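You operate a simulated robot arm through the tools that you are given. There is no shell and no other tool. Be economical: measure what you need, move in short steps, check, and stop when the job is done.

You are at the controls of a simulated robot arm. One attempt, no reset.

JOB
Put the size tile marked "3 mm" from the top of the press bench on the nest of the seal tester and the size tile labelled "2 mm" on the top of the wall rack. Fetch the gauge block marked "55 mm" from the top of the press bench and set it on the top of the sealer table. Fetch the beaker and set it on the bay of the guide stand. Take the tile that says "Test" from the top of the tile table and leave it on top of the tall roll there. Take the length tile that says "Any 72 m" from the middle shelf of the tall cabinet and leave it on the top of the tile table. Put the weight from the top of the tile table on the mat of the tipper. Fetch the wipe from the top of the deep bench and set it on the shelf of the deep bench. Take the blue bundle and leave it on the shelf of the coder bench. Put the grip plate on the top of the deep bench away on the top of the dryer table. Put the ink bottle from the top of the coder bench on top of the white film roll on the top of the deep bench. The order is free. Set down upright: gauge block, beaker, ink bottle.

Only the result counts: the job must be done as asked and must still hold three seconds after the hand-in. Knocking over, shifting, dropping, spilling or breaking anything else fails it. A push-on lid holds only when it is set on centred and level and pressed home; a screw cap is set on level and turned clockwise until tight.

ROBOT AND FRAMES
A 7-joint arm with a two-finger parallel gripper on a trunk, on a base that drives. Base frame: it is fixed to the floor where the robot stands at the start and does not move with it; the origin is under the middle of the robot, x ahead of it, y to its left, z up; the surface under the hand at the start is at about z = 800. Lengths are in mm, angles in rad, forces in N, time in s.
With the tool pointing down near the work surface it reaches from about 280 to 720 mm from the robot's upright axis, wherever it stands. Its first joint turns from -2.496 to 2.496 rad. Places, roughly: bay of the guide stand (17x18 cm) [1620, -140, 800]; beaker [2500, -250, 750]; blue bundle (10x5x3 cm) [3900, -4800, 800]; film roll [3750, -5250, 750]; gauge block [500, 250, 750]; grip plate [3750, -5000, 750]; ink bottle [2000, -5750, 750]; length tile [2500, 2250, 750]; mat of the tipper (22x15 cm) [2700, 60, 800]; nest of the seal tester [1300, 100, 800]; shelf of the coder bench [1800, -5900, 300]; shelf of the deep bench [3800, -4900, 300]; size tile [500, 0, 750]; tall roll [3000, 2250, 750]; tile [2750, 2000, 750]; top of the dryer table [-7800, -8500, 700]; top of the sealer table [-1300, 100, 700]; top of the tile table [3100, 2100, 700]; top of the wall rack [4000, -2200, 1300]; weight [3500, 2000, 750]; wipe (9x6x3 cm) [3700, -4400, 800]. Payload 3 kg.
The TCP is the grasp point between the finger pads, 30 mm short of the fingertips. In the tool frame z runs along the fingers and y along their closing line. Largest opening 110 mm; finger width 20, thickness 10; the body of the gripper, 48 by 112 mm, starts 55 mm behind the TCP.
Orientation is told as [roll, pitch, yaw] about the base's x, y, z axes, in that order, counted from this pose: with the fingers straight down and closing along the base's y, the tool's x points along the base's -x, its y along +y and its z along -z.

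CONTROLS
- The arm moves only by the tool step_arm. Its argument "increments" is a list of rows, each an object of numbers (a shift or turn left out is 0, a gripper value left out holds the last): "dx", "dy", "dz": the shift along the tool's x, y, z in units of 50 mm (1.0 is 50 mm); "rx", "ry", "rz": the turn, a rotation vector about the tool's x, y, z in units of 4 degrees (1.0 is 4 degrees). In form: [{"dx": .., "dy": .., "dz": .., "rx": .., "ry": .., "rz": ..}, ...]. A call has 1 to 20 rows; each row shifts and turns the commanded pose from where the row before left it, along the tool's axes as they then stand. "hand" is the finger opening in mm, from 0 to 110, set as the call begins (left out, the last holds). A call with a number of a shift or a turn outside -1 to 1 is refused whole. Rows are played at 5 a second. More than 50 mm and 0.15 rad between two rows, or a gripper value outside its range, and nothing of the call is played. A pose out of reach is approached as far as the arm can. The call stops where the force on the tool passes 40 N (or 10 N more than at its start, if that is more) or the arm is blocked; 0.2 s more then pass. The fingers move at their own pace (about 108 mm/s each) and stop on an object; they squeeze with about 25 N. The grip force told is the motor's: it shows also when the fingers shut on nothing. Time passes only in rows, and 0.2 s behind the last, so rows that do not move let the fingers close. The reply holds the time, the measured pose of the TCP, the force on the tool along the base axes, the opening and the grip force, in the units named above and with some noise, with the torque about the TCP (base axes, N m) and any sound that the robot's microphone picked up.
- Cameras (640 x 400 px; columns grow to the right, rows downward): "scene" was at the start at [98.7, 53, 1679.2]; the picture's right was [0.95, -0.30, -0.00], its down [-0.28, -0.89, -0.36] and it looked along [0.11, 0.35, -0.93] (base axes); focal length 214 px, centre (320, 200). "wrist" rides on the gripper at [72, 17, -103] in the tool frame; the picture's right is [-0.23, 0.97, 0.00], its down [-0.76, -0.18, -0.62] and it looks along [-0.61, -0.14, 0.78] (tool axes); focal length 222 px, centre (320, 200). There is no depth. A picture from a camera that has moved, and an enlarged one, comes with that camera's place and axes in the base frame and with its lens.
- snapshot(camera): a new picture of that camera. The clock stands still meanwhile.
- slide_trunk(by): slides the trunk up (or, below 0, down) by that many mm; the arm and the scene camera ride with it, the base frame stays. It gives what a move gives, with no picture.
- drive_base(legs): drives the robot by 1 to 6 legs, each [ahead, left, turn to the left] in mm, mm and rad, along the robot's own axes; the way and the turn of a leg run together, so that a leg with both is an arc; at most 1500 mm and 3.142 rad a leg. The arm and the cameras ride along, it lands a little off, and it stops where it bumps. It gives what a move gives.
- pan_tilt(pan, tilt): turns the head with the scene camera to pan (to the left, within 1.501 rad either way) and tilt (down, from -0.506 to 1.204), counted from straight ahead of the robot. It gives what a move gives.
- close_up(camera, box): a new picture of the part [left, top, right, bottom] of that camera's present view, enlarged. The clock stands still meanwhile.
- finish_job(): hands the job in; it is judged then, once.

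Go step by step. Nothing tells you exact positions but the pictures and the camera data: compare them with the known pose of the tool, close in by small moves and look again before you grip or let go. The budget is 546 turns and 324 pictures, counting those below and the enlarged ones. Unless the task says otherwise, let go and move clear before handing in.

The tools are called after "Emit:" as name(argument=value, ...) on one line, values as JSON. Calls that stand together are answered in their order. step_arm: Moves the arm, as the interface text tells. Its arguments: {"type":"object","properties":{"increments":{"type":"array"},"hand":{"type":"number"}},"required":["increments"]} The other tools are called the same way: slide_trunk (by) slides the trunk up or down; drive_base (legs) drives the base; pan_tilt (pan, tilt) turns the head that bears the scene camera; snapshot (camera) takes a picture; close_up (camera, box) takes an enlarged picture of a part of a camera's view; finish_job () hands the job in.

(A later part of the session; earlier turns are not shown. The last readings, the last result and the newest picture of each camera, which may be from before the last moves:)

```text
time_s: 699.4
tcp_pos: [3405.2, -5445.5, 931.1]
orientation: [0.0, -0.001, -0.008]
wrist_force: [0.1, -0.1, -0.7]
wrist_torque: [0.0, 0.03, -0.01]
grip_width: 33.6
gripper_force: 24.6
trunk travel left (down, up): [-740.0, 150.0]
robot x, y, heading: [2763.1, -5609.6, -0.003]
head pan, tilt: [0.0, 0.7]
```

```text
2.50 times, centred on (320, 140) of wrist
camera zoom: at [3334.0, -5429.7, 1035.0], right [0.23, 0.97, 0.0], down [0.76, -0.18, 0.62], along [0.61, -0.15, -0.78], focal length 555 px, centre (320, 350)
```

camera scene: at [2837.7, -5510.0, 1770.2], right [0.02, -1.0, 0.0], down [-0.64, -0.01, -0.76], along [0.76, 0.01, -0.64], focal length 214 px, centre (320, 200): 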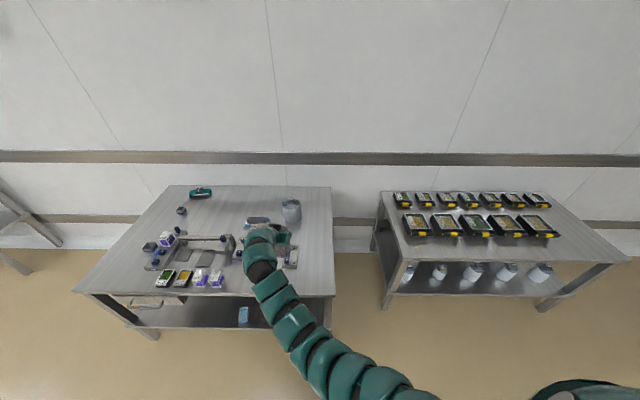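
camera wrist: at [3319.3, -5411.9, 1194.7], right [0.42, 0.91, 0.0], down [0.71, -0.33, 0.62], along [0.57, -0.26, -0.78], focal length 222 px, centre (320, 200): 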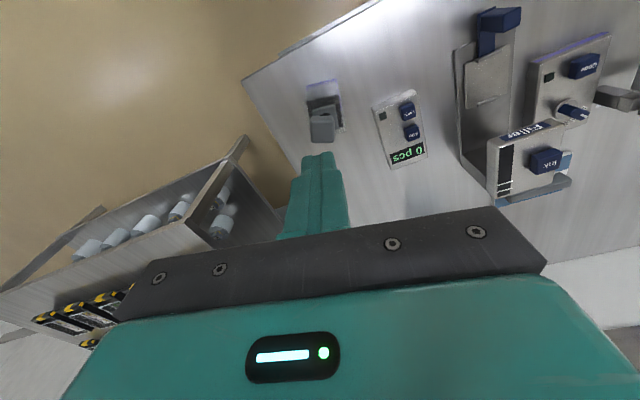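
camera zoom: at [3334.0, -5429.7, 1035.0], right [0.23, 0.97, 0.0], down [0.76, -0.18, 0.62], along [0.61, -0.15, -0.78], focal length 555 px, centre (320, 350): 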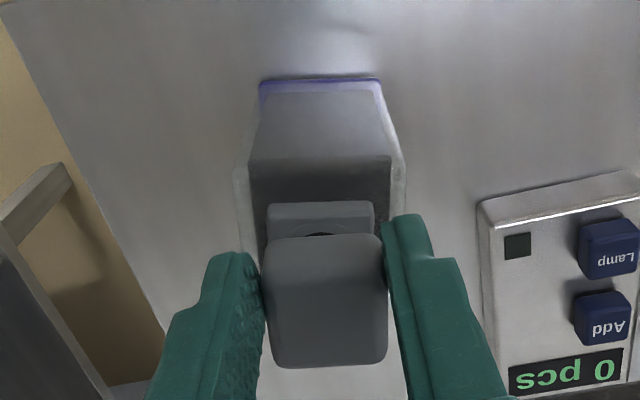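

Emit:
step_arm(increments=[{"dx": 0.03, "dy": -0.026}, {"dz": 0.16}, {"dz": 0.08}, {}])

Emit:
step_arm(increments=[{"dz": 0.05}, {"dz": 0.05}, {}])

Emit:
step_arm(increments=[{"dz": 0.05}, {"dz": 0.05}, {}])

```text
time_s: 700.4
tcp_pos: [3405.8, -5448.4, 919.5]
orientation: [0.0, -0.002, -0.007]
wrist_force: [-0.1, -0.5, -0.6]
wrist_torque: [0.0, 0.01, 0.0]
grip_width: 33.2
gripper_force: 25.5
trunk travel left (down, up): [-740.0, 150.0]
robot x, y, heading: [2761.6, -5606.6, -0.006]
head pan, tilt: [0.0, 0.7]
```

```text
time_s: 701.1
tcp_pos: [3405.8, -5448.3, 918.1]
orientation: [0.001, -0.006, -0.006]
wrist_force: [5.0, -0.6, 19.3]
wrist_torque: [-0.02, -0.43, -0.15]
grip_width: 32.8
gripper_force: 24.9
trunk travel left (down, up): [-740.0, 150.0]
robot x, y, heading: [2763.9, -5605.2, -0.0]
head pan, tilt: [0.0, 0.7]
heard: snap
```

```text
time_s: 702.0
tcp_pos: [3404.3, -5447.3, 909.9]
orientation: [0.0, -0.006, -0.005]
wrist_force: [2.0, 3.5, 23.5]
wrist_torque: [0.13, -0.16, -0.12]
grip_width: 32.6
gripper_force: 25.0
trunk travel left (down, up): [-740.0, 150.0]
robot x, y, heading: [2764.2, -5608.2, -0.006]
head pan, tilt: [0.0, 0.7]
```

The lid snapped home. Release gently and look.

Emit:
step_arm(increments=[{"dz": -0.05}, {}])

Emit:
step_arm(increments=[{}, {}, {}], hand=60)

Emit:
step_arm(increments=[{"dz": -0.5}, {"dz": -0.5}, {}])

Emit:
close_up(camera="wrist", box=[250, 40, 390, 200])

```text
time_s: 702.5
tcp_pos: [3404.7, -5447.3, 911.6]
orientation: [-0.002, -0.001, -0.007]
wrist_force: [-1.3, 0.9, 1.2]
wrist_torque: [0.12, -0.04, 0.02]
grip_width: 32.6
gripper_force: 25.1
trunk travel left (down, up): [-740.0, 150.0]
robot x, y, heading: [2761.7, -5609.0, 0.001]
head pan, tilt: [0.0, 0.7]
```

```text
time_s: 703.4
tcp_pos: [3404.7, -5447.8, 911.6]
orientation: [0.0, -0.004, -0.008]
wrist_force: [0.0, 0.1, -0.1]
wrist_torque: [0.0, -0.01, 0.04]
grip_width: 59.9
gripper_force: 0.1
trunk travel left (down, up): [-740.0, 150.0]
robot x, y, heading: [2757.8, -5608.5, 0.001]
head pan, tilt: [0.0, 0.7]
```

```text
time_s: 704.1
tcp_pos: [3404.5, -5447.5, 962.0]
orientation: [-0.003, -0.003, -0.008]
wrist_force: [0.1, 0.5, 1.0]
wrist_torque: [-0.04, -0.01, 0.03]
grip_width: 59.9
gripper_force: 0.0
trunk travel left (down, up): [-740.0, 150.0]
robot x, y, heading: [2765.0, -5606.1, -0.002]
head pan, tilt: [0.0, 0.7]
```

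```text
2.50 times, centred on (320, 120) of wrist
camera zoom: at [3332.4, -5429.0, 1065.8], right [0.23, 0.97, 0.0], down [0.76, -0.18, 0.63], along [0.61, -0.15, -0.78], focal length 555 px, centre (320, 400)
```

zoom: 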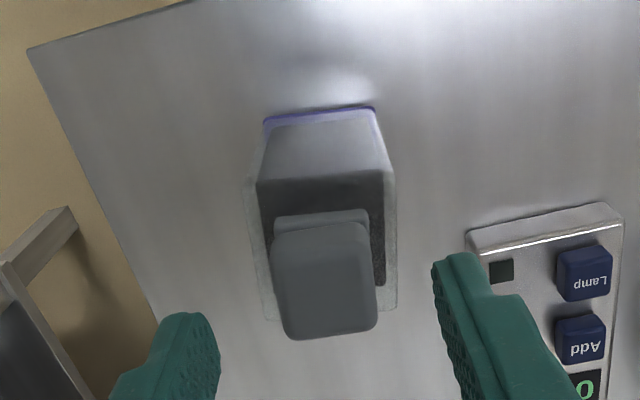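

Emit:
step_arm(increments=[{"dz": -0.9}, {"dz": -0.6}, {"dx": 0.8}, {"dx": 0.8}, {"ry": -1}, {"ry": -1}, {"ry": -1}, {"ry": -1}, {"ry": -1}, {"ry": -1}, {"ry": -1}, {"ry": -1}, {"ry": -1}, {"ry": -1}, {"ry": -1}, {"ry": -0.3}, {}], hand=78)

Emit:
snapshot(camera="wrist")

```text
time_s: 707.8
tcp_pos: [3442.4, -5349.4, 1016.1]
orientation: [-0.002, -0.792, -0.006]
wrist_force: [1.2, 0.8, 0.1]
wrist_torque: [-0.02, 0.0, -0.02]
grip_width: 78.2
gripper_force: 0.0
out of reach, approached as far as the arm can: row 3, 4, 5, 6, 7, 8, 9, 10, 11, 12, 13, 14, 15
trunk travel left (down, up): [-740.0, 150.0]
robot x, y, heading: [2760.8, -5606.6, -0.005]
head pan, tilt: [0.0, 0.7]
```

```text
66 pictures are left
camera wrist: at [3317.9, -5331.3, 1038.8], right [0.17, 0.97, 0.16], down [0.09, -0.18, 0.98], along [0.98, -0.15, -0.12], focal length 222 px, centre (320, 200)
```

wrist: 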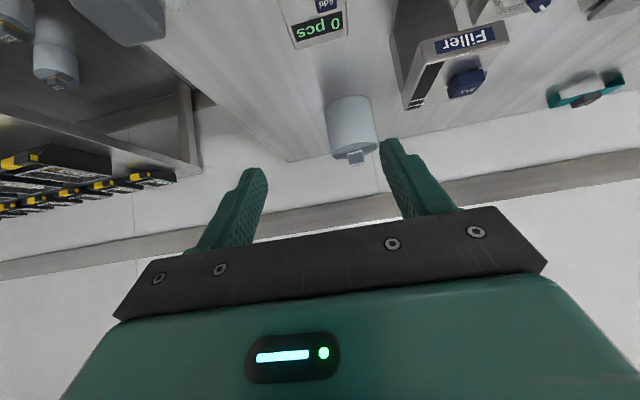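

Emit:
step_arm(increments=[{"dx": -0.48, "dz": 0.48}, {"dy": -0.95}, {"dy": -0.95}, {}])

Emit:
drive_base(legs=[[-80, 0, 0]])

Emit:
snapshot(camera="wrist")

```text
time_s: 708.8
tcp_pos: [3501.4, -5424.0, 1001.9]
orientation: [-0.001, -0.791, -0.004]
wrist_force: [0.2, 0.4, -0.7]
wrist_torque: [-0.01, -0.01, 0.0]
grip_width: 77.8
gripper_force: 0.0
out of reach, approached as far as the arm can: row 2, 3
trunk travel left (down, up): [-740.0, 150.0]
robot x, y, heading: [2763.6, -5606.7, -0.005]
head pan, tilt: [0.0, 0.7]
```

```text
time_s: 709.8
tcp_pos: [3421.0, -5424.9, 1001.9]
orientation: [-0.002, -0.792, -0.007]
wrist_force: [-0.6, -0.6, 0.7]
wrist_torque: [-0.01, -0.01, 0.0]
grip_width: 78.1
gripper_force: 0.0
trunk travel left (down, up): [-740.0, 150.0]
robot x, y, heading: [2680.1, -5606.9, 0.002]
head pan, tilt: [0.0, 0.7]
```

```text
65 pictures are left
camera wrist: at [3297.5, -5406.8, 1024.5], right [0.17, 0.97, 0.16], down [0.09, -0.18, 0.98], along [0.98, -0.15, -0.12], focal length 222 px, centre (320, 200)
```

wrist: 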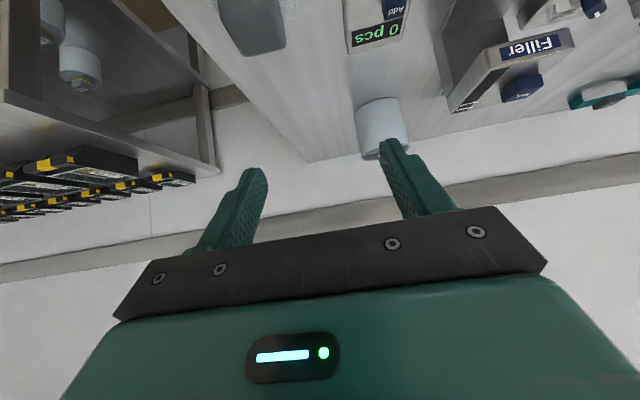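

Emit:
drive_base(legs=[[0, -24, 0]])

Emit:
slide_trunk(by=-60)

Emit:
snapshot(camera="wrist")

```text
time_s: 710.6
tcp_pos: [3422.2, -5449.9, 1002.9]
orientation: [0.001, -0.79, -0.007]
wrist_force: [0.4, 0.3, 0.1]
wrist_torque: [0.0, 0.0, 0.03]
grip_width: 77.9
gripper_force: 0.1
trunk travel left (down, up): [-740.0, 150.0]
robot x, y, heading: [2685.2, -5628.1, 0.0]
head pan, tilt: [0.0, 0.7]
```

```text
time_s: 711.6
tcp_pos: [3421.6, -5448.4, 943.1]
orientation: [-0.002, -0.79, -0.006]
wrist_force: [0.4, 0.5, -0.7]
wrist_torque: [0.03, -0.03, -0.02]
grip_width: 78.1
gripper_force: 0.1
trunk travel left (down, up): [-680.0, 210.0]
robot x, y, heading: [2682.8, -5631.6, -0.001]
head pan, tilt: [0.0, 0.7]
```

```text
64 pictures are left
camera wrist: at [3298.5, -5430.6, 963.9], right [0.17, 0.97, 0.16], down [0.09, -0.18, 0.98], along [0.98, -0.15, -0.12], focal length 222 px, centre (320, 200)
```

wrist: 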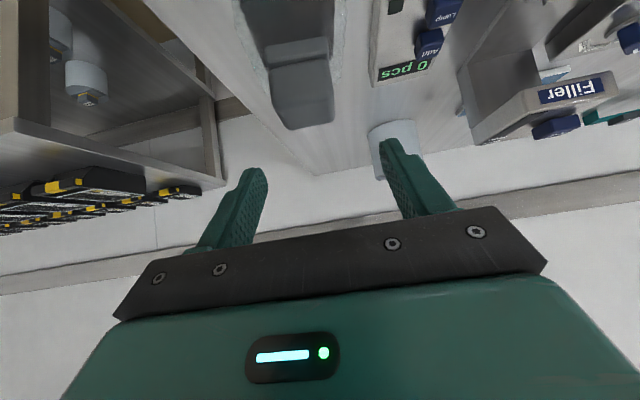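

Emit:
step_arm(increments=[{"dx": 0.14, "dz": -0.14, "dy": -0.03}, {}])

Emit:
slide_trunk(by=-70)

Emit:
snapshot(camera="wrist")

```text
time_s: 712.2
tcp_pos: [3418.1, -5448.1, 939.3]
orientation: [-0.003, -0.791, -0.007]
wrist_force: [-0.9, 0.7, -1.0]
wrist_torque: [-0.03, -0.01, -0.02]
grip_width: 77.9
gripper_force: 0.0
out of reach, approached as far as the arm can: row 1
trunk travel left (down, up): [-680.0, 210.0]
robot x, y, heading: [2684.8, -5634.1, -0.002]
head pan, tilt: [0.0, 0.7]
```

```text
time_s: 713.3
tcp_pos: [3417.5, -5445.6, 868.4]
orientation: [-0.005, -0.791, -0.004]
wrist_force: [-0.3, -0.9, 0.2]
wrist_torque: [0.04, -0.01, 0.0]
grip_width: 77.9
gripper_force: 0.1
trunk travel left (down, up): [-610.0, 280.0]
robot x, y, heading: [2678.8, -5628.3, 0.002]
head pan, tilt: [0.0, 0.7]
```

```text
63 pictures are left
camera wrist: at [3294.3, -5428.1, 890.5], right [0.17, 0.97, 0.16], down [0.09, -0.18, 0.98], along [0.98, -0.15, -0.12], focal length 222 px, centre (320, 200)
```

wrist: 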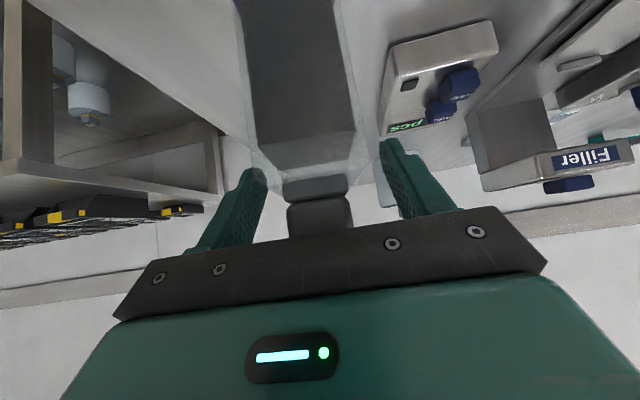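

Emit:
step_arm(increments=[{"dx": 0.09, "dz": 0.09}, {"dx": 0.08, "dz": 0.08}, {}])

Emit:
step_arm(increments=[{}, {}, {}, {}], hand=0)

Emit:
slide_trunk(by=200)

Emit:
snapshot(camera="wrist")

```text
time_s: 714.1
tcp_pos: [3419.2, -5447.3, 856.6]
orientation: [-0.002, -0.79, -0.006]
wrist_force: [0.0, -0.2, 0.3]
wrist_torque: [-0.02, -0.03, 0.0]
grip_width: 78.1
gripper_force: 0.1
trunk travel left (down, up): [-610.0, 280.0]
robot x, y, heading: [2681.6, -5626.4, -0.001]
head pan, tilt: [0.0, 0.7]
```

```text
time_s: 715.1
tcp_pos: [3418.3, -5445.6, 856.8]
orientation: [-0.005, -0.789, -0.005]
wrist_force: [1.7, -0.8, 2.2]
wrist_torque: [-0.01, -0.41, 0.01]
grip_width: 56.1
gripper_force: 24.9
trunk travel left (down, up): [-610.0, 280.0]
robot x, y, heading: [2681.8, -5629.8, 0.005]
head pan, tilt: [0.0, 0.7]
```

```text
time_s: 717.3
tcp_pos: [3419.0, -5445.1, 1055.5]
orientation: [-0.003, -0.79, -0.008]
wrist_force: [-0.4, -0.3, -4.9]
wrist_torque: [-0.01, -0.03, -0.04]
grip_width: 55.8
gripper_force: 25.3
trunk travel left (down, up): [-810.0, 80.0]
robot x, y, heading: [2680.5, -5631.5, 0.002]
head pan, tilt: [0.0, 0.7]
```

```text
62 pictures are left
camera wrist: at [3295.0, -5427.6, 1078.2], right [0.17, 0.97, 0.16], down [0.09, -0.18, 0.98], along [0.98, -0.15, -0.12], focal length 222 px, centre (320, 200)
```

wrist: 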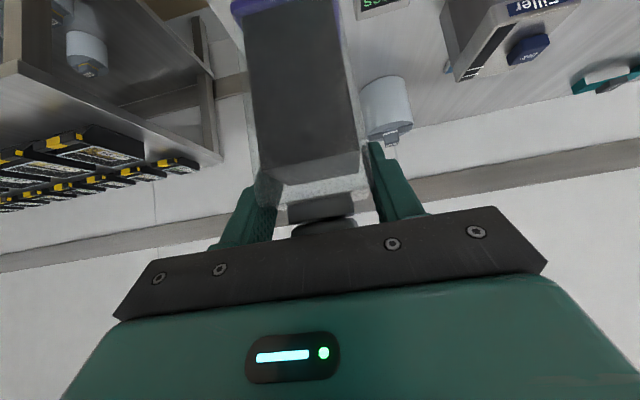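

Emit:
step_arm(increments=[{"dx": -0.5, "dz": -0.5}, {"dx": -0.5, "dz": -0.5}, {"dx": -0.5, "dz": -0.5}, {}])

Emit:
slide_trunk(by=-90)

Emit:
drive_base(legs=[[0, 160, 0], [340, 0, 0]])

Emit:
snapshot(camera="wrist")

Emit:
snapshot(camera="scene")

```text
time_s: 718.3
tcp_pos: [3436.1, -5428.3, 1155.7]
orientation: [-0.006, -0.787, -0.006]
wrist_force: [-0.1, -0.3, -4.4]
wrist_torque: [0.0, 0.03, -0.02]
grip_width: 56.0
gripper_force: 24.9
out of reach, approached as far as the arm can: row 1, 2, 3
trunk travel left (down, up): [-810.0, 80.0]
robot x, y, heading: [2681.4, -5626.8, -0.002]
head pan, tilt: [0.0, 0.7]
```

```text
time_s: 719.5
tcp_pos: [3436.3, -5429.6, 1066.0]
orientation: [-0.004, -0.788, -0.006]
wrist_force: [-0.1, 0.2, -2.8]
wrist_torque: [0.0, 0.02, -0.02]
grip_width: 56.0
gripper_force: 24.9
trunk travel left (down, up): [-720.0, 170.0]
robot x, y, heading: [2680.8, -5627.5, 0.004]
head pan, tilt: [0.0, 0.7]
```

```text
time_s: 722.8
tcp_pos: [3777.1, -5279.2, 1064.3]
orientation: [-0.005, -0.786, -0.017]
wrist_force: [-0.7, -1.3, -3.7]
wrist_torque: [0.01, 0.0, 0.01]
grip_width: 55.8
gripper_force: 25.3
trunk travel left (down, up): [-720.0, 170.0]
robot x, y, heading: [3018.4, -5470.0, -0.009]
head pan, tilt: [0.0, 0.7]
```

```text
61 pictures are left
camera wrist: at [3654.4, -5259.5, 1087.1], right [0.18, 0.97, 0.16], down [0.09, -0.18, 0.98], along [0.98, -0.16, -0.12], focal length 222 px, centre (320, 200)
```

wrist: 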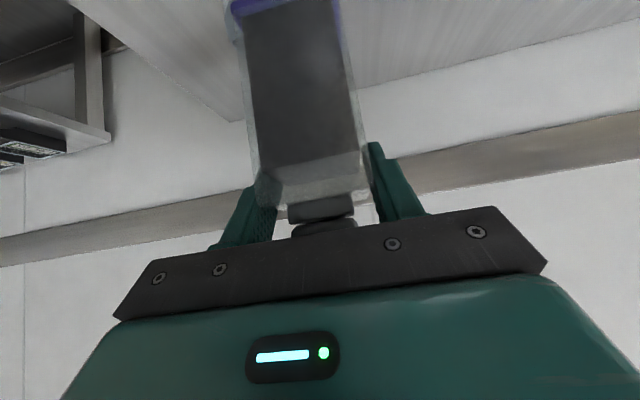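

```text
60 pictures are left
camera scene: at [3188.3, -5474.2, 1610.0], right [-0.01, -1.0, 0.0], down [-0.65, 0.01, -0.76], along [0.76, -0.01, -0.65], focal length 214 px, centre (320, 200)
```

scene: 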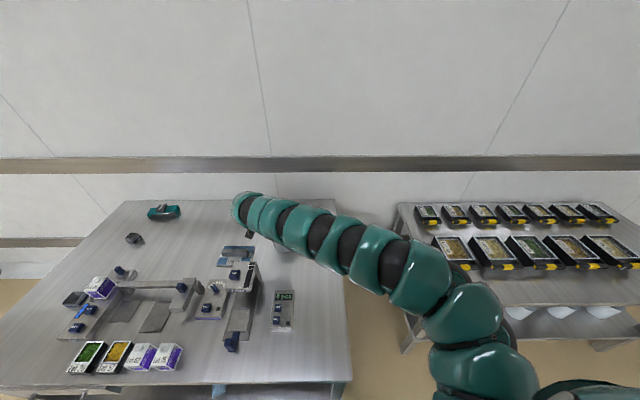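

Emit:
drive_base(legs=[[0, 120, 0.009]])

Emit:
snapshot(camera="wrist")

Emit:
close_up(camera="scene", box=[220, 190, 400, 310])

```text
time_s: 724.0
tcp_pos: [3776.6, -5152.6, 1065.5]
orientation: [-0.008, -0.787, -0.009]
wrist_force: [-0.7, 1.0, -4.2]
wrist_torque: [0.0, 0.01, -0.06]
grip_width: 56.0
gripper_force: 24.7
trunk travel left (down, up): [-720.0, 170.0]
robot x, y, heading: [3015.8, -5349.3, -0.006]
head pan, tilt: [0.0, 0.7]
```

```text
59 pictures are left
camera wrist: at [3653.1, -5133.3, 1087.1], right [0.17, 0.97, 0.16], down [0.09, -0.17, 0.98], along [0.98, -0.16, -0.12], focal length 222 px, centre (320, 200)
```

wrist: 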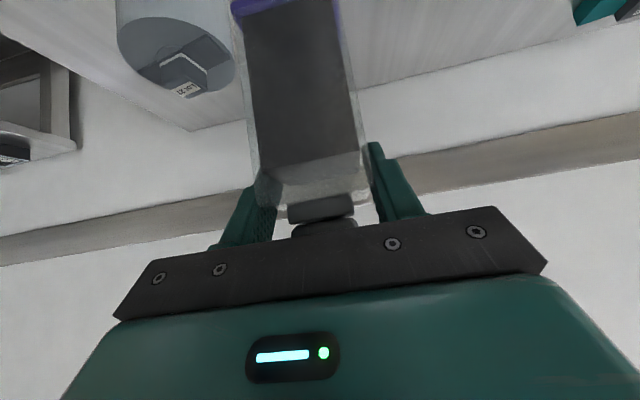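

```text
3.33 times, centred on (310, 250) of scene
camera zoom: at [3188.3, -5350.5, 1610.1], right [0.0, -1.0, 0.0], down [-0.64, 0.0, -0.76], along [0.76, 0.0, -0.64], focal length 715 px, centre (353, 33)
```

zoom: 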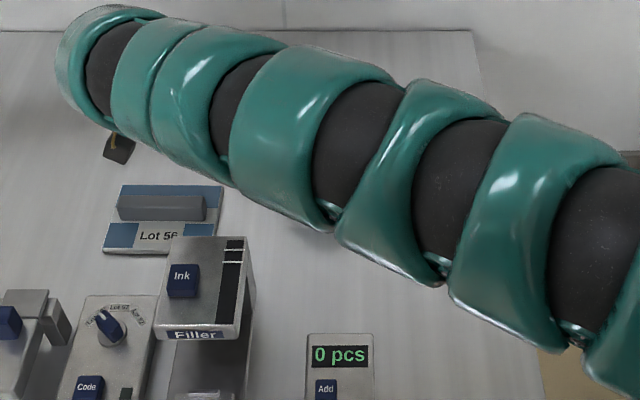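

Roll's top now shows at the left; zoom for its exact place.

Emit:
close_up(camera="wrist", box=[90, 0, 260, 110])

```text
3.64 times, centred on (175, 55) of wrist
camera zoom: at [3653.1, -5133.3, 1087.1], right [0.17, 0.97, 0.16], down [0.09, -0.17, 0.98], along [0.98, -0.16, -0.12], focal length 808 px, centre (847, 727)
```

zoom: 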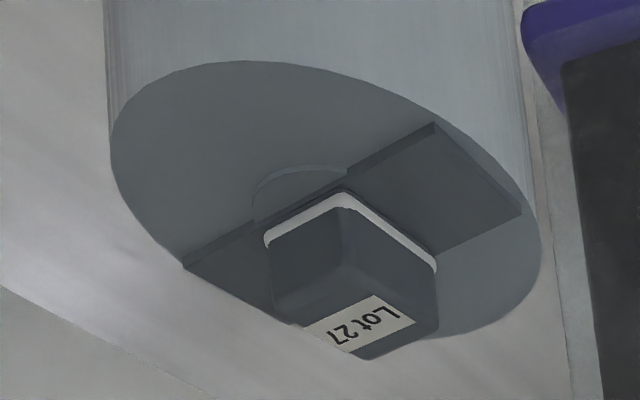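

Emit:
slide_trunk(by=70)

Emit:
close_up(camera="wrist", box=[90, 0, 260, 110])

```text
time_s: 725.1
tcp_pos: [3776.5, -5153.4, 1135.1]
orientation: [-0.005, -0.787, -0.009]
wrist_force: [0.5, -1.0, -4.3]
wrist_torque: [0.01, -0.02, -0.03]
grip_width: 56.1
gripper_force: 25.0
trunk travel left (down, up): [-790.0, 100.0]
robot x, y, heading: [3022.5, -5355.8, -0.006]
head pan, tilt: [0.0, 0.7]
```

```text
3.64 times, centred on (175, 55) of wrist
camera zoom: at [3653.2, -5134.7, 1157.2], right [0.17, 0.97, 0.16], down [0.09, -0.17, 0.98], along [0.98, -0.16, -0.12], focal length 808 px, centre (847, 727)
```

zoom: 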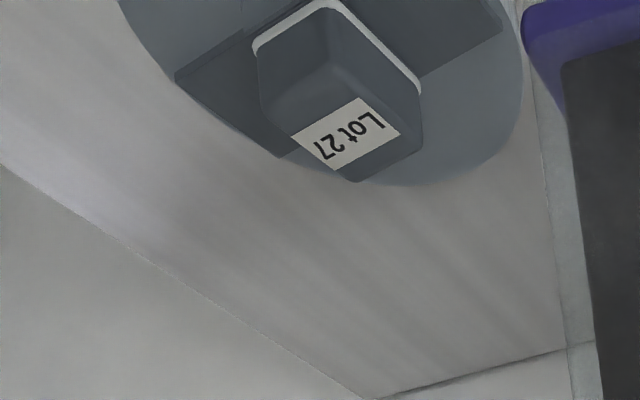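

Emit:
drive_base(legs=[[15, -93, 0.006]])

Emit:
step_arm(increments=[{"dx": -0.433, "dz": 0.434, "dy": -0.4}, {"dx": -0.433, "dz": 0.434, "dy": -0.4}, {"dx": -0.433, "dz": 0.434, "dy": -0.4}, {}])

```text
time_s: 726.2
tcp_pos: [3789.1, -5241.8, 1135.3]
orientation: [-0.005, -0.788, -0.004]
wrist_force: [-1.2, -0.8, -4.5]
wrist_torque: [0.07, 0.0, -0.02]
grip_width: 55.8
gripper_force: 24.9
trunk travel left (down, up): [-790.0, 100.0]
robot x, y, heading: [3038.5, -5443.0, 0.003]
head pan, tilt: [0.0, 0.7]
```

```text
time_s: 727.2
tcp_pos: [3881.1, -5300.9, 1137.8]
orientation: [-0.007, -0.789, -0.001]
wrist_force: [0.2, 0.1, -3.8]
wrist_torque: [0.0, 0.03, -0.02]
grip_width: 55.9
gripper_force: 25.6
trunk travel left (down, up): [-790.0, 100.0]
robot x, y, heading: [3033.3, -5446.1, 0.001]
head pan, tilt: [0.0, 0.7]
```

Emit:
step_arm(increments=[{"dx": -0.03, "dz": 0.03, "dy": -0.1}, {}])

Emit:
slide_trunk(by=-110)

Emit:
snapshot(camera="wrist")

Emit:
close_up(camera="scene", box=[200, 180, 360, 300])

```text
time_s: 727.8
tcp_pos: [3882.9, -5307.0, 1138.1]
orientation: [-0.004, -0.787, -0.001]
wrist_force: [-0.6, 0.5, -3.4]
wrist_torque: [0.01, 0.02, 0.01]
grip_width: 55.6
gripper_force: 24.8
trunk travel left (down, up): [-790.0, 100.0]
robot x, y, heading: [3036.1, -5442.4, 0.002]
head pan, tilt: [0.0, 0.7]
```

```text
time_s: 729.2
tcp_pos: [3883.8, -5307.0, 1027.7]
orientation: [-0.004, -0.787, -0.004]
wrist_force: [0.0, -0.1, -4.0]
wrist_torque: [0.03, -0.01, 0.0]
grip_width: 56.1
gripper_force: 24.2
trunk travel left (down, up): [-680.0, 210.0]
robot x, y, heading: [3034.0, -5444.1, -0.001]
head pan, tilt: [0.0, 0.7]
```

```text
55 pictures are left
camera wrist: at [3760.2, -5289.1, 1050.1], right [0.17, 0.97, 0.16], down [0.09, -0.17, 0.98], along [0.98, -0.15, -0.12], focal length 222 px, centre (320, 200)
```

wrist: 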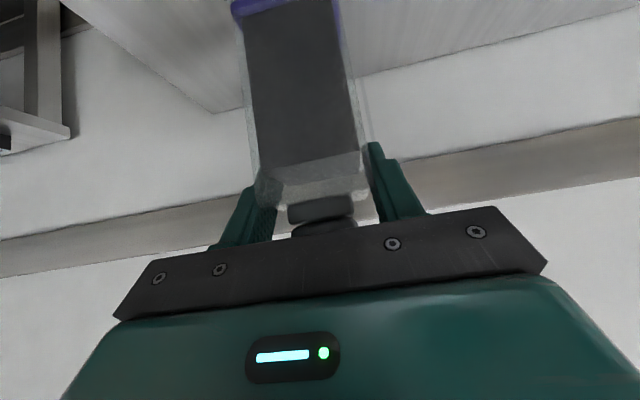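

```text
3.33 times, centred on (280, 240) of scene
camera zoom: at [3203.2, -5444.6, 1570.2], right [0.0, -1.0, 0.0], down [-0.64, 0.0, -0.76], along [0.76, 0.0, -0.64], focal length 715 px, centre (453, 67)
```

zoom: 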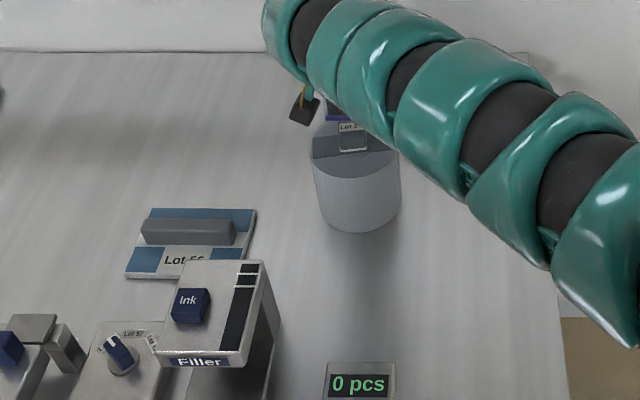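

Emit:
close_up(camera="scene", box=[265, 195, 315, 235])

```text
10.00 times, centred on (290, 215) of scene
camera zoom: at [3203.2, -5444.6, 1570.2], right [0.0, -1.0, 0.0], down [-0.64, 0.0, -0.76], along [0.76, 0.0, -0.64], focal length 2145 px, centre (620, 50)
```

zoom: 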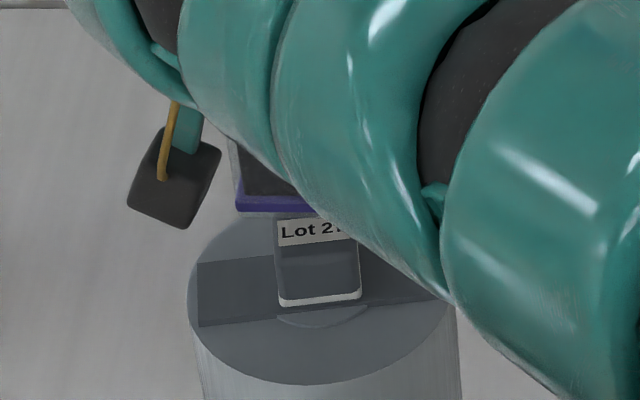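

Emit:
step_arm(increments=[{"dx": 0.127, "dz": -0.127, "dy": -0.08}, {}])

Emit:
slide_trunk(by=-12)

Emit:
close_up(camera="scene", box=[265, 195, 315, 235])

```text
time_s: 729.8
tcp_pos: [3874.6, -5310.4, 1026.8]
orientation: [-0.007, -0.786, -0.001]
wrist_force: [0.9, -0.6, -4.3]
wrist_torque: [-0.01, 0.01, 0.03]
grip_width: 55.7
gripper_force: 25.0
trunk travel left (down, up): [-680.0, 210.0]
robot x, y, heading: [3037.8, -5446.2, -0.001]
head pan, tilt: [0.0, 0.7]
```

```text
time_s: 730.4
tcp_pos: [3874.5, -5310.3, 1015.4]
orientation: [-0.005, -0.786, -0.002]
wrist_force: [0.0, 0.7, -4.5]
wrist_torque: [-0.04, 0.0, -0.01]
grip_width: 55.8
gripper_force: 25.5
trunk travel left (down, up): [-668.0, 222.0]
robot x, y, heading: [3036.2, -5442.8, 0.005]
head pan, tilt: [0.0, 0.7]
```

```text
10.00 times, centred on (290, 215) of scene
camera zoom: at [3203.0, -5444.7, 1558.1], right [0.0, -1.0, 0.0], down [-0.64, 0.0, -0.76], along [0.76, 0.0, -0.64], focal length 2145 px, centre (620, 50)
```

zoom: 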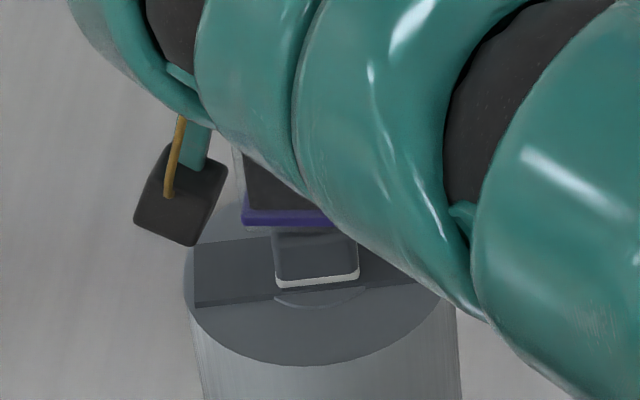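

Emit:
step_arm(increments=[{"dx": 0.04, "dz": 0.04}, {"dx": 0.04, "dz": 0.04}, {}])

Emit:
step_arm(increments=[{"dx": 0.03, "dz": 0.03}, {"dx": 0.03, "dz": 0.03}, {}])

```text
time_s: 731.2
tcp_pos: [3874.1, -5310.1, 1009.4]
orientation: [-0.005, -0.787, -0.004]
wrist_force: [-1.1, 0.5, -3.3]
wrist_torque: [0.0, 0.03, 0.05]
grip_width: 56.0
gripper_force: 25.6
trunk travel left (down, up): [-668.0, 222.0]
robot x, y, heading: [3034.2, -5446.4, 0.002]
head pan, tilt: [0.0, 0.7]
```

```text
time_s: 732.0
tcp_pos: [3873.8, -5311.0, 1006.1]
orientation: [-0.006, -0.787, -0.003]
wrist_force: [0.9, -0.4, 1.5]
wrist_torque: [0.05, -0.1, -0.04]
grip_width: 56.0
gripper_force: 24.8
trunk travel left (down, up): [-668.0, 222.0]
robot x, y, heading: [3035.7, -5446.2, -0.0]
head pan, tilt: [0.0, 0.7]
```

Emit:
step_arm(increments=[{"dx": 0.02, "dz": 0.02}, {}])

Emit:
close_up(camera="scene", box=[265, 195, 315, 235])

```text
time_s: 732.6
tcp_pos: [3874.7, -5311.1, 1005.3]
orientation: [-0.005, -0.789, -0.004]
wrist_force: [0.8, 0.4, 7.6]
wrist_torque: [0.26, -0.23, -0.01]
grip_width: 56.1
gripper_force: 25.1
trunk travel left (down, up): [-668.0, 222.0]
robot x, y, heading: [3036.3, -5445.0, 0.004]
head pan, tilt: [0.0, 0.7]
```

```text
10.00 times, centred on (290, 215) of scene
camera zoom: at [3202.0, -5444.9, 1558.4], right [0.0, -1.0, 0.0], down [-0.64, 0.0, -0.77], along [0.77, 0.0, -0.64], focal length 2145 px, centre (620, 50)
```

zoom: 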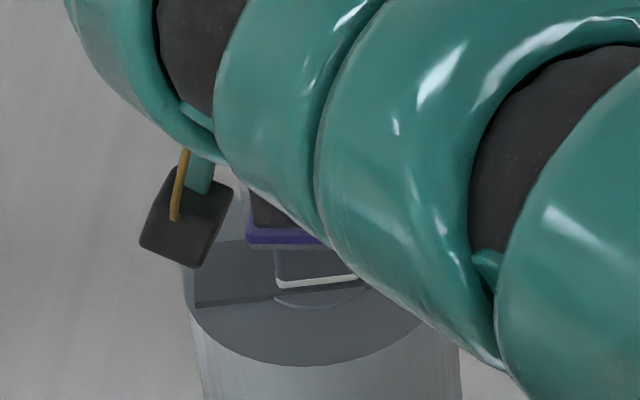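

Emit:
step_arm(increments=[{"dx": 0.02, "dz": 0.02}, {}])

Emit:
step_arm(increments=[{}, {}, {}], hand=64)

Emit:
snapshot(camera="wrist")

```text
time_s: 733.2
tcp_pos: [3873.0, -5310.5, 1005.4]
orientation: [-0.004, -0.793, -0.002]
wrist_force: [0.0, -0.8, 15.2]
wrist_torque: [0.29, 0.12, 0.01]
grip_width: 56.0
gripper_force: 25.4
trunk travel left (down, up): [-668.0, 222.0]
robot x, y, heading: [3035.2, -5445.1, 0.001]
head pan, tilt: [0.0, 0.7]
```

```text
time_s: 734.0
tcp_pos: [3874.0, -5311.8, 1003.3]
orientation: [-0.006, -0.786, -0.004]
wrist_force: [0.7, -0.3, -0.3]
wrist_torque: [-0.02, -0.01, 0.01]
grip_width: 64.2
gripper_force: 0.0
trunk travel left (down, up): [-668.0, 222.0]
robot x, y, heading: [3039.1, -5445.0, -0.003]
head pan, tilt: [0.0, 0.7]
```

```text
50 pictures are left
camera wrist: at [3751.4, -5293.2, 1025.4], right [0.17, 0.97, 0.16], down [0.09, -0.17, 0.98], along [0.98, -0.15, -0.12], focal length 222 px, centre (320, 200)
```

wrist: 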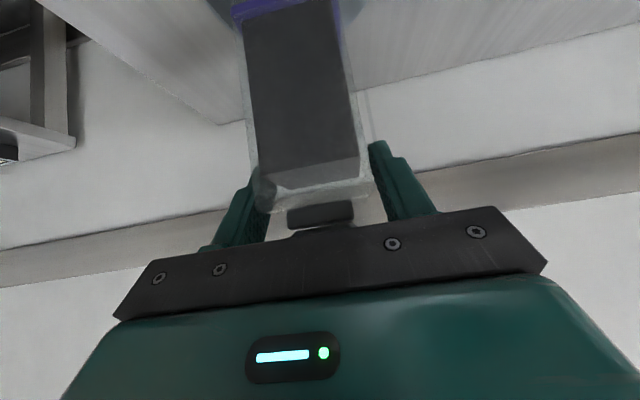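

Emit:
step_arm(increments=[{}, {"dx": -0.1, "dz": -0.1}, {"dx": -0.3, "dz": -0.3}, {"dx": -0.6, "dz": -0.6}, {"dx": -0.6, "dz": -0.6}, {}], hand=80)

Emit:
slide_trunk(by=150)

Emit:
snapshot(camera="wrist")

```text
time_s: 735.4
tcp_pos: [3874.0, -5309.2, 1115.6]
orientation: [-0.007, -0.787, -0.004]
wrist_force: [-0.2, 0.1, -0.1]
wrist_torque: [0.03, -0.01, 0.01]
grip_width: 79.6
gripper_force: 0.0
trunk travel left (down, up): [-668.0, 222.0]
robot x, y, heading: [3038.7, -5441.8, -0.001]
head pan, tilt: [0.0, 0.7]
```

```text
time_s: 737.2
tcp_pos: [3872.2, -5309.5, 1265.1]
orientation: [-0.006, -0.787, -0.004]
wrist_force: [-0.2, 0.1, -0.7]
wrist_torque: [-0.04, 0.0, 0.02]
grip_width: 80.1
gripper_force: 0.0
trunk travel left (down, up): [-818.0, 72.0]
robot x, y, heading: [3032.1, -5444.9, -0.0]
head pan, tilt: [0.0, 0.7]
```

```text
49 pictures are left
camera wrist: at [3750.2, -5291.4, 1287.0], right [0.17, 0.97, 0.16], down [0.09, -0.17, 0.98], along [0.98, -0.15, -0.12], focal length 222 px, centre (320, 200)
```

wrist: 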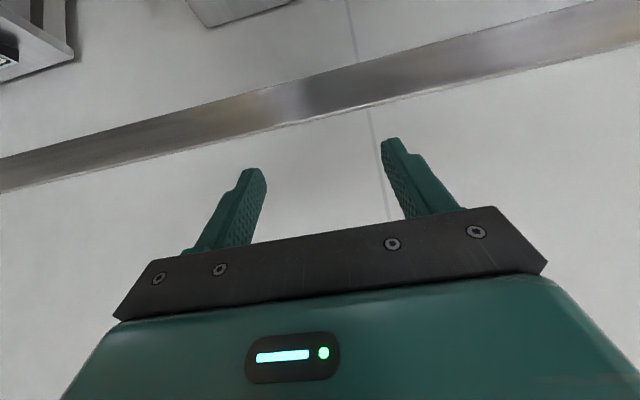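

Emit:
drive_base(legs=[[-300, 0, 0], [0, -150, 0]])

Emit:
pan_tilt(pan=0.25, tilt=0.55)

Emit:
snapshot(camera="scene")

```text
time_s: 740.2
tcp_pos: [3568.4, -5455.3, 1266.0]
orientation: [-0.003, -0.786, -0.003]
wrist_force: [-0.1, 0.5, 0.1]
wrist_torque: [0.03, 0.01, 0.02]
grip_width: 80.0
gripper_force: 0.0
trunk travel left (down, up): [-818.0, 72.0]
robot x, y, heading: [2729.2, -5594.1, 0.002]
head pan, tilt: [0.0, 0.7]
```

```text
time_s: 741.0
tcp_pos: [3567.9, -5454.1, 1264.9]
orientation: [-0.006, -0.789, 0.0]
wrist_force: [-0.4, 0.0, -0.2]
wrist_torque: [0.01, 0.02, -0.02]
grip_width: 79.9
gripper_force: 0.0
trunk travel left (down, up): [-818.0, 72.0]
robot x, y, heading: [2732.4, -5593.5, 0.002]
head pan, tilt: [0.25, 0.55]
```

```text
48 pictures are left
camera scene: at [2900.5, -5570.0, 1721.3], right [0.25, -0.97, 0.0], down [-0.51, -0.13, -0.85], along [0.82, 0.21, -0.52], focal length 214 px, centre (320, 200)
```

scene: 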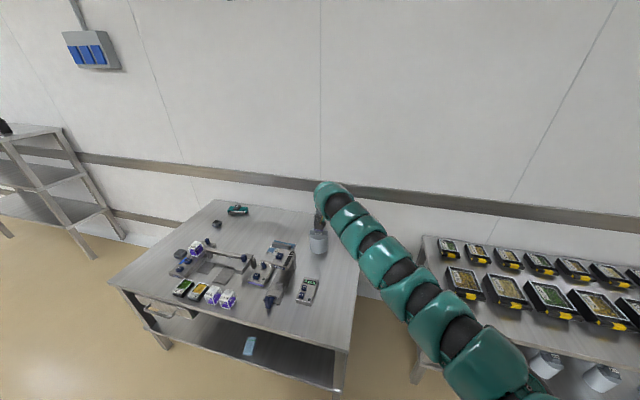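

Emit:
close_up(camera="scene", box=[265, 200, 335, 265])

```text
6.15 times, centred on (300, 232) of scene
camera zoom: at [2900.5, -5570.0, 1721.3], right [0.25, -0.97, 0.0], down [-0.51, -0.13, -0.85], along [0.82, 0.21, -0.52], focal length 1320 px, centre (443, 0)
```

zoom: 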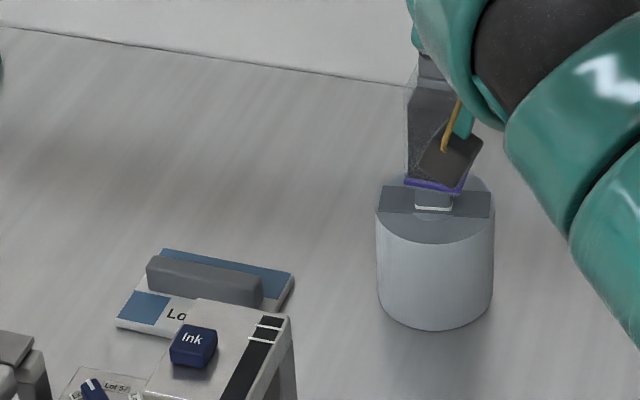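

Ink bottle stands upright on the film roll. Last object here: the grip plate "Lot 56". I set the hand upright and turn it 90° to grip its handle bar.

Emit:
step_arm(increments=[{"dx": 0.6, "dz": -0.6}, {"dx": 0.6, "dz": -0.6}, {"dx": 0.6, "dz": -0.6}, {"ry": 1}, {"ry": 1}, {"ry": 1}, {"ry": 1}, {"ry": 1}, {"ry": 1}, {"ry": 1}, {"ry": 1}, {"ry": 1}, {"ry": 1}, {"ry": 1}, {"ry": 0.25}, {}], hand=60)

Emit:
step_arm(increments=[{"rz": 1}, {"rz": 1}, {"rz": 1}, {"rz": 1}, {"rz": 1}, {"rz": 1}, {"rz": 1}, {"rz": 1}, {"rz": 1}, {"rz": 1}, {"rz": 1}, {"rz": 1}, {"rz": 1}, {"rz": 1}, {"rz": 1}, {"rz": 1}, {"rz": 1}, {"rz": 1}, {"rz": 1}, {"rz": 1}])

Emit:
step_arm(increments=[{"rz": 1}, {"rz": 1}, {"rz": 0.5}, {}])

```text
time_s: 744.4
tcp_pos: [3440.5, -5454.9, 1264.7]
orientation: [-0.004, -0.002, -0.003]
wrist_force: [0.2, -0.3, 0.8]
wrist_torque: [0.0, 0.01, 0.02]
grip_width: 59.7
gripper_force: 0.1
trunk travel left (down, up): [-818.0, 72.0]
robot x, y, heading: [2728.4, -5589.3, 0.005]
head pan, tilt: [0.25, 0.55]
```

```text
time_s: 748.6
tcp_pos: [3440.0, -5454.8, 1264.4]
orientation: [0.003, -0.003, -1.401]
wrist_force: [0.0, 0.0, -0.8]
wrist_torque: [0.01, -0.02, 0.06]
grip_width: 59.9
gripper_force: 0.1
trunk travel left (down, up): [-818.0, 72.0]
robot x, y, heading: [2733.8, -5591.7, 0.004]
head pan, tilt: [0.25, 0.55]
```

```text
time_s: 749.6
tcp_pos: [3441.6, -5454.5, 1262.6]
orientation: [0.001, -0.005, -1.576]
wrist_force: [0.5, 0.3, 0.3]
wrist_torque: [-0.03, 0.0, -0.02]
grip_width: 60.1
gripper_force: 0.0
trunk travel left (down, up): [-818.0, 72.0]
robot x, y, heading: [2730.4, -5590.6, 0.007]
head pan, tilt: [0.25, 0.55]
```

Emit:
drive_base(legs=[[0, 440, -0.005], [318, 0, 0]])

Emit:
step_arm(increments=[{"dx": -0.75}, {"dx": -0.75}, {"dy": 0.4}, {"dy": 0.4}, {}])

Emit:
slide_trunk(by=-250)

Emit:
snapshot(camera="wrist")

```text
time_s: 754.0
tcp_pos: [3766.7, -5019.6, 1264.0]
orientation: [0.002, -0.004, -1.584]
wrist_force: [0.6, -0.9, 0.1]
wrist_torque: [-0.03, 0.05, 0.01]
grip_width: 60.2
gripper_force: 0.0
trunk travel left (down, up): [-818.0, 72.0]
robot x, y, heading: [3050.0, -5153.2, -0.002]
head pan, tilt: [0.25, 0.55]
```

```text
time_s: 755.2
tcp_pos: [3803.2, -5097.0, 1264.0]
orientation: [0.003, -0.003, -1.581]
wrist_force: [0.6, -0.4, -0.1]
wrist_torque: [-0.01, 0.01, -0.03]
grip_width: 60.0
gripper_force: 0.0
trunk travel left (down, up): [-818.0, 72.0]
robot x, y, heading: [3054.9, -5148.5, -0.001]
head pan, tilt: [0.25, 0.55]
```

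```text
time_s: 757.8
tcp_pos: [3803.6, -5095.4, 1015.0]
orientation: [0.002, -0.005, -1.584]
wrist_force: [-0.2, 0.1, 1.0]
wrist_torque: [0.03, 0.01, -0.03]
grip_width: 59.8
gripper_force: 0.0
trunk travel left (down, up): [-568.0, 322.0]
robot x, y, heading: [3053.2, -5151.8, -0.001]
head pan, tilt: [0.25, 0.55]
```

```text
46 pictures are left
camera wrist: at [3822.0, -5022.7, 1117.9], right [0.97, -0.24, 0.0], down [-0.19, -0.76, 0.63], along [-0.15, -0.61, -0.78], focal length 222 px, centre (320, 200)
```

wrist: 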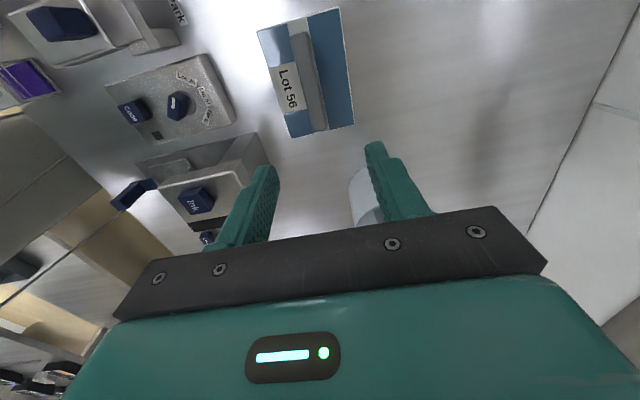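

Emit:
step_arm(increments=[{"dx": 0.21, "dy": -0.23}, {}])

Emit:
slide_trunk(by=-170)

Emit:
snapshot(camera="wrist")

```text
time_s: 758.4
tcp_pos: [3791.0, -5085.5, 1013.9]
orientation: [0.002, -0.001, -1.584]
wrist_force: [-0.1, 0.4, 0.2]
wrist_torque: [-0.02, 0.02, 0.0]
grip_width: 59.7
gripper_force: 0.1
trunk travel left (down, up): [-568.0, 322.0]
robot x, y, heading: [3058.9, -5152.9, -0.002]
head pan, tilt: [0.25, 0.55]
```

```text
time_s: 760.3
tcp_pos: [3791.1, -5084.5, 843.8]
orientation: [0.001, -0.003, -1.583]
wrist_force: [0.0, 0.1, 0.8]
wrist_torque: [0.03, -0.03, 0.01]
grip_width: 59.6
gripper_force: 0.0
trunk travel left (down, up): [-398.0, 492.0]
robot x, y, heading: [3049.6, -5150.7, -0.001]
head pan, tilt: [0.25, 0.55]
```

```text
45 pictures are left
camera wrist: at [3810.1, -5012.1, 947.3], right [0.97, -0.24, 0.0], down [-0.19, -0.76, 0.63], along [-0.15, -0.61, -0.78], focal length 222 px, centre (320, 200)
```

wrist: 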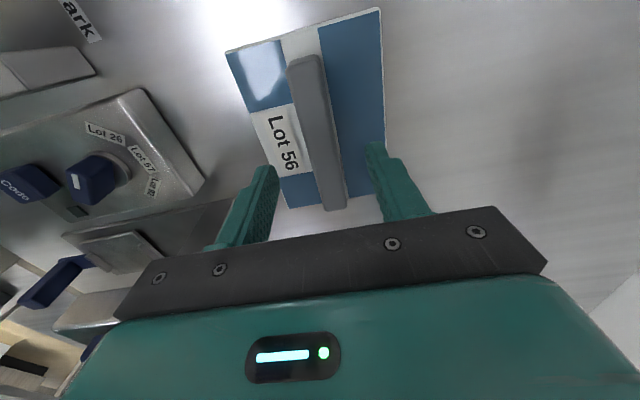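

Emit:
step_arm(increments=[{"dy": 0.04, "dz": 0.5}, {"dz": 0.4}, {}])

Emit:
step_arm(increments=[{"dz": 0.06}, {"dz": 0.06}, {}])

Emit:
snapshot(camera="wrist")

```text
time_s: 761.1
tcp_pos: [3795.4, -5085.9, 797.5]
orientation: [0.002, -0.005, -1.583]
wrist_force: [0.1, 1.2, 0.5]
wrist_torque: [0.0, -0.01, 0.01]
grip_width: 60.1
gripper_force: 0.0
trunk travel left (down, up): [-398.0, 492.0]
robot x, y, heading: [3052.8, -5156.6, -0.002]
head pan, tilt: [0.25, 0.55]
```

```text
time_s: 761.9
tcp_pos: [3793.4, -5086.2, 792.1]
orientation: [0.002, -0.003, -1.584]
wrist_force: [-0.8, 0.0, 0.1]
wrist_torque: [-0.01, 0.01, 0.04]
grip_width: 59.7
gripper_force: 0.0
trunk travel left (down, up): [-398.0, 492.0]
robot x, y, heading: [3055.4, -5152.4, -0.001]
head pan, tilt: [0.25, 0.55]
```

```text
44 pictures are left
camera wrist: at [3812.4, -5012.7, 895.9], right [0.97, -0.24, 0.0], down [-0.19, -0.76, 0.63], along [-0.15, -0.61, -0.78], focal length 222 px, centre (320, 200)
```

wrist: 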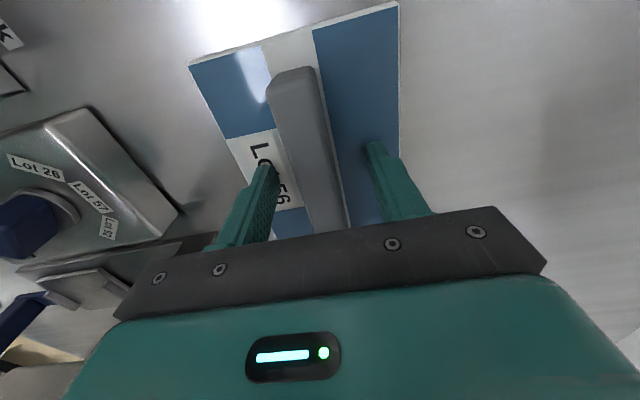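

Emit:
step_arm(increments=[{}, {}, {}, {}], hand=0)

Emit:
step_arm(increments=[{"dz": -0.2}, {"dz": -0.6}, {"dz": -0.8}, {}])

Emit:
snapshot(camera="wrist")

```text
time_s: 762.9
tcp_pos: [3794.6, -5084.7, 792.9]
orientation: [0.001, -0.005, -1.583]
wrist_force: [0.8, 0.8, -0.6]
wrist_torque: [-0.04, 0.16, -0.09]
grip_width: 21.7
gripper_force: 24.9
trunk travel left (down, up): [-398.0, 492.0]
robot x, y, heading: [3054.3, -5154.3, 0.002]
head pan, tilt: [0.25, 0.55]
```

```text
time_s: 763.9
tcp_pos: [3790.8, -5084.7, 874.4]
orientation: [0.002, -0.006, -1.58]
wrist_force: [0.3, 0.4, -1.9]
wrist_torque: [0.0, 0.01, 0.01]
grip_width: 21.9
gripper_force: 25.2
trunk travel left (down, up): [-398.0, 492.0]
robot x, y, heading: [3054.4, -5152.7, -0.003]
head pan, tilt: [0.25, 0.55]
```

```text
43 pictures are left
camera wrist: at [3809.3, -5012.5, 977.6], right [0.97, -0.24, 0.0], down [-0.19, -0.76, 0.63], along [-0.15, -0.61, -0.78], focal length 222 px, centre (320, 200)
```

wrist: 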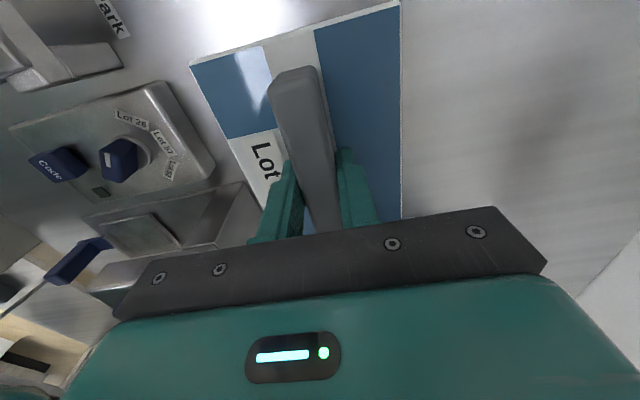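

Emit:
slide_trunk(by=300)

Emit:
drive_base(legs=[[-320, 0, 0], [0, 0, -1.571]])

Emit:
pan_tilt(pan=-0.35, tilt=0.35)

Emit:
snapshot(camera="scene")

```text
time_s: 766.9
tcp_pos: [3791.0, -5085.2, 1172.9]
orientation: [0.002, -0.003, -1.583]
wrist_force: [-0.2, -0.1, -2.9]
wrist_torque: [0.04, 0.01, -0.03]
grip_width: 21.4
gripper_force: 24.8
trunk travel left (down, up): [-698.0, 192.0]
robot x, y, heading: [3055.1, -5152.4, 0.004]
head pan, tilt: [0.25, 0.55]
```

```text
time_s: 772.9
tcp_pos: [2787.0, -5888.6, 1174.4]
orientation: [0.001, -0.004, 3.121]
wrist_force: [0.9, -0.9, -2.6]
wrist_torque: [0.0, -0.02, -0.01]
grip_width: 21.7
gripper_force: 25.3
trunk travel left (down, up): [-698.0, 192.0]
robot x, y, heading: [2725.6, -5150.1, -1.575]
head pan, tilt: [0.25, 0.55]
```

```text
time_s: 773.9
tcp_pos: [2788.5, -5888.4, 1173.6]
orientation: [0.002, -0.003, 3.123]
wrist_force: [-1.2, -0.3, -2.9]
wrist_torque: [0.0, -0.01, -0.04]
grip_width: 21.9
gripper_force: 24.8
trunk travel left (down, up): [-698.0, 192.0]
robot x, y, heading: [2728.1, -5151.2, -1.577]
head pan, tilt: [-0.351, 0.351]
```

```text
42 pictures are left
camera scene: at [2694.0, -5319.4, 1619.5], right [-0.94, 0.35, 0.0], down [0.12, 0.32, -0.94], along [-0.33, -0.88, -0.34], focal length 214 px, centre (320, 200)
```

scene: 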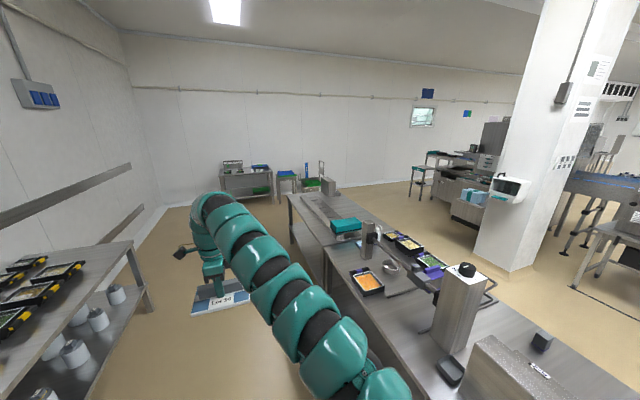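

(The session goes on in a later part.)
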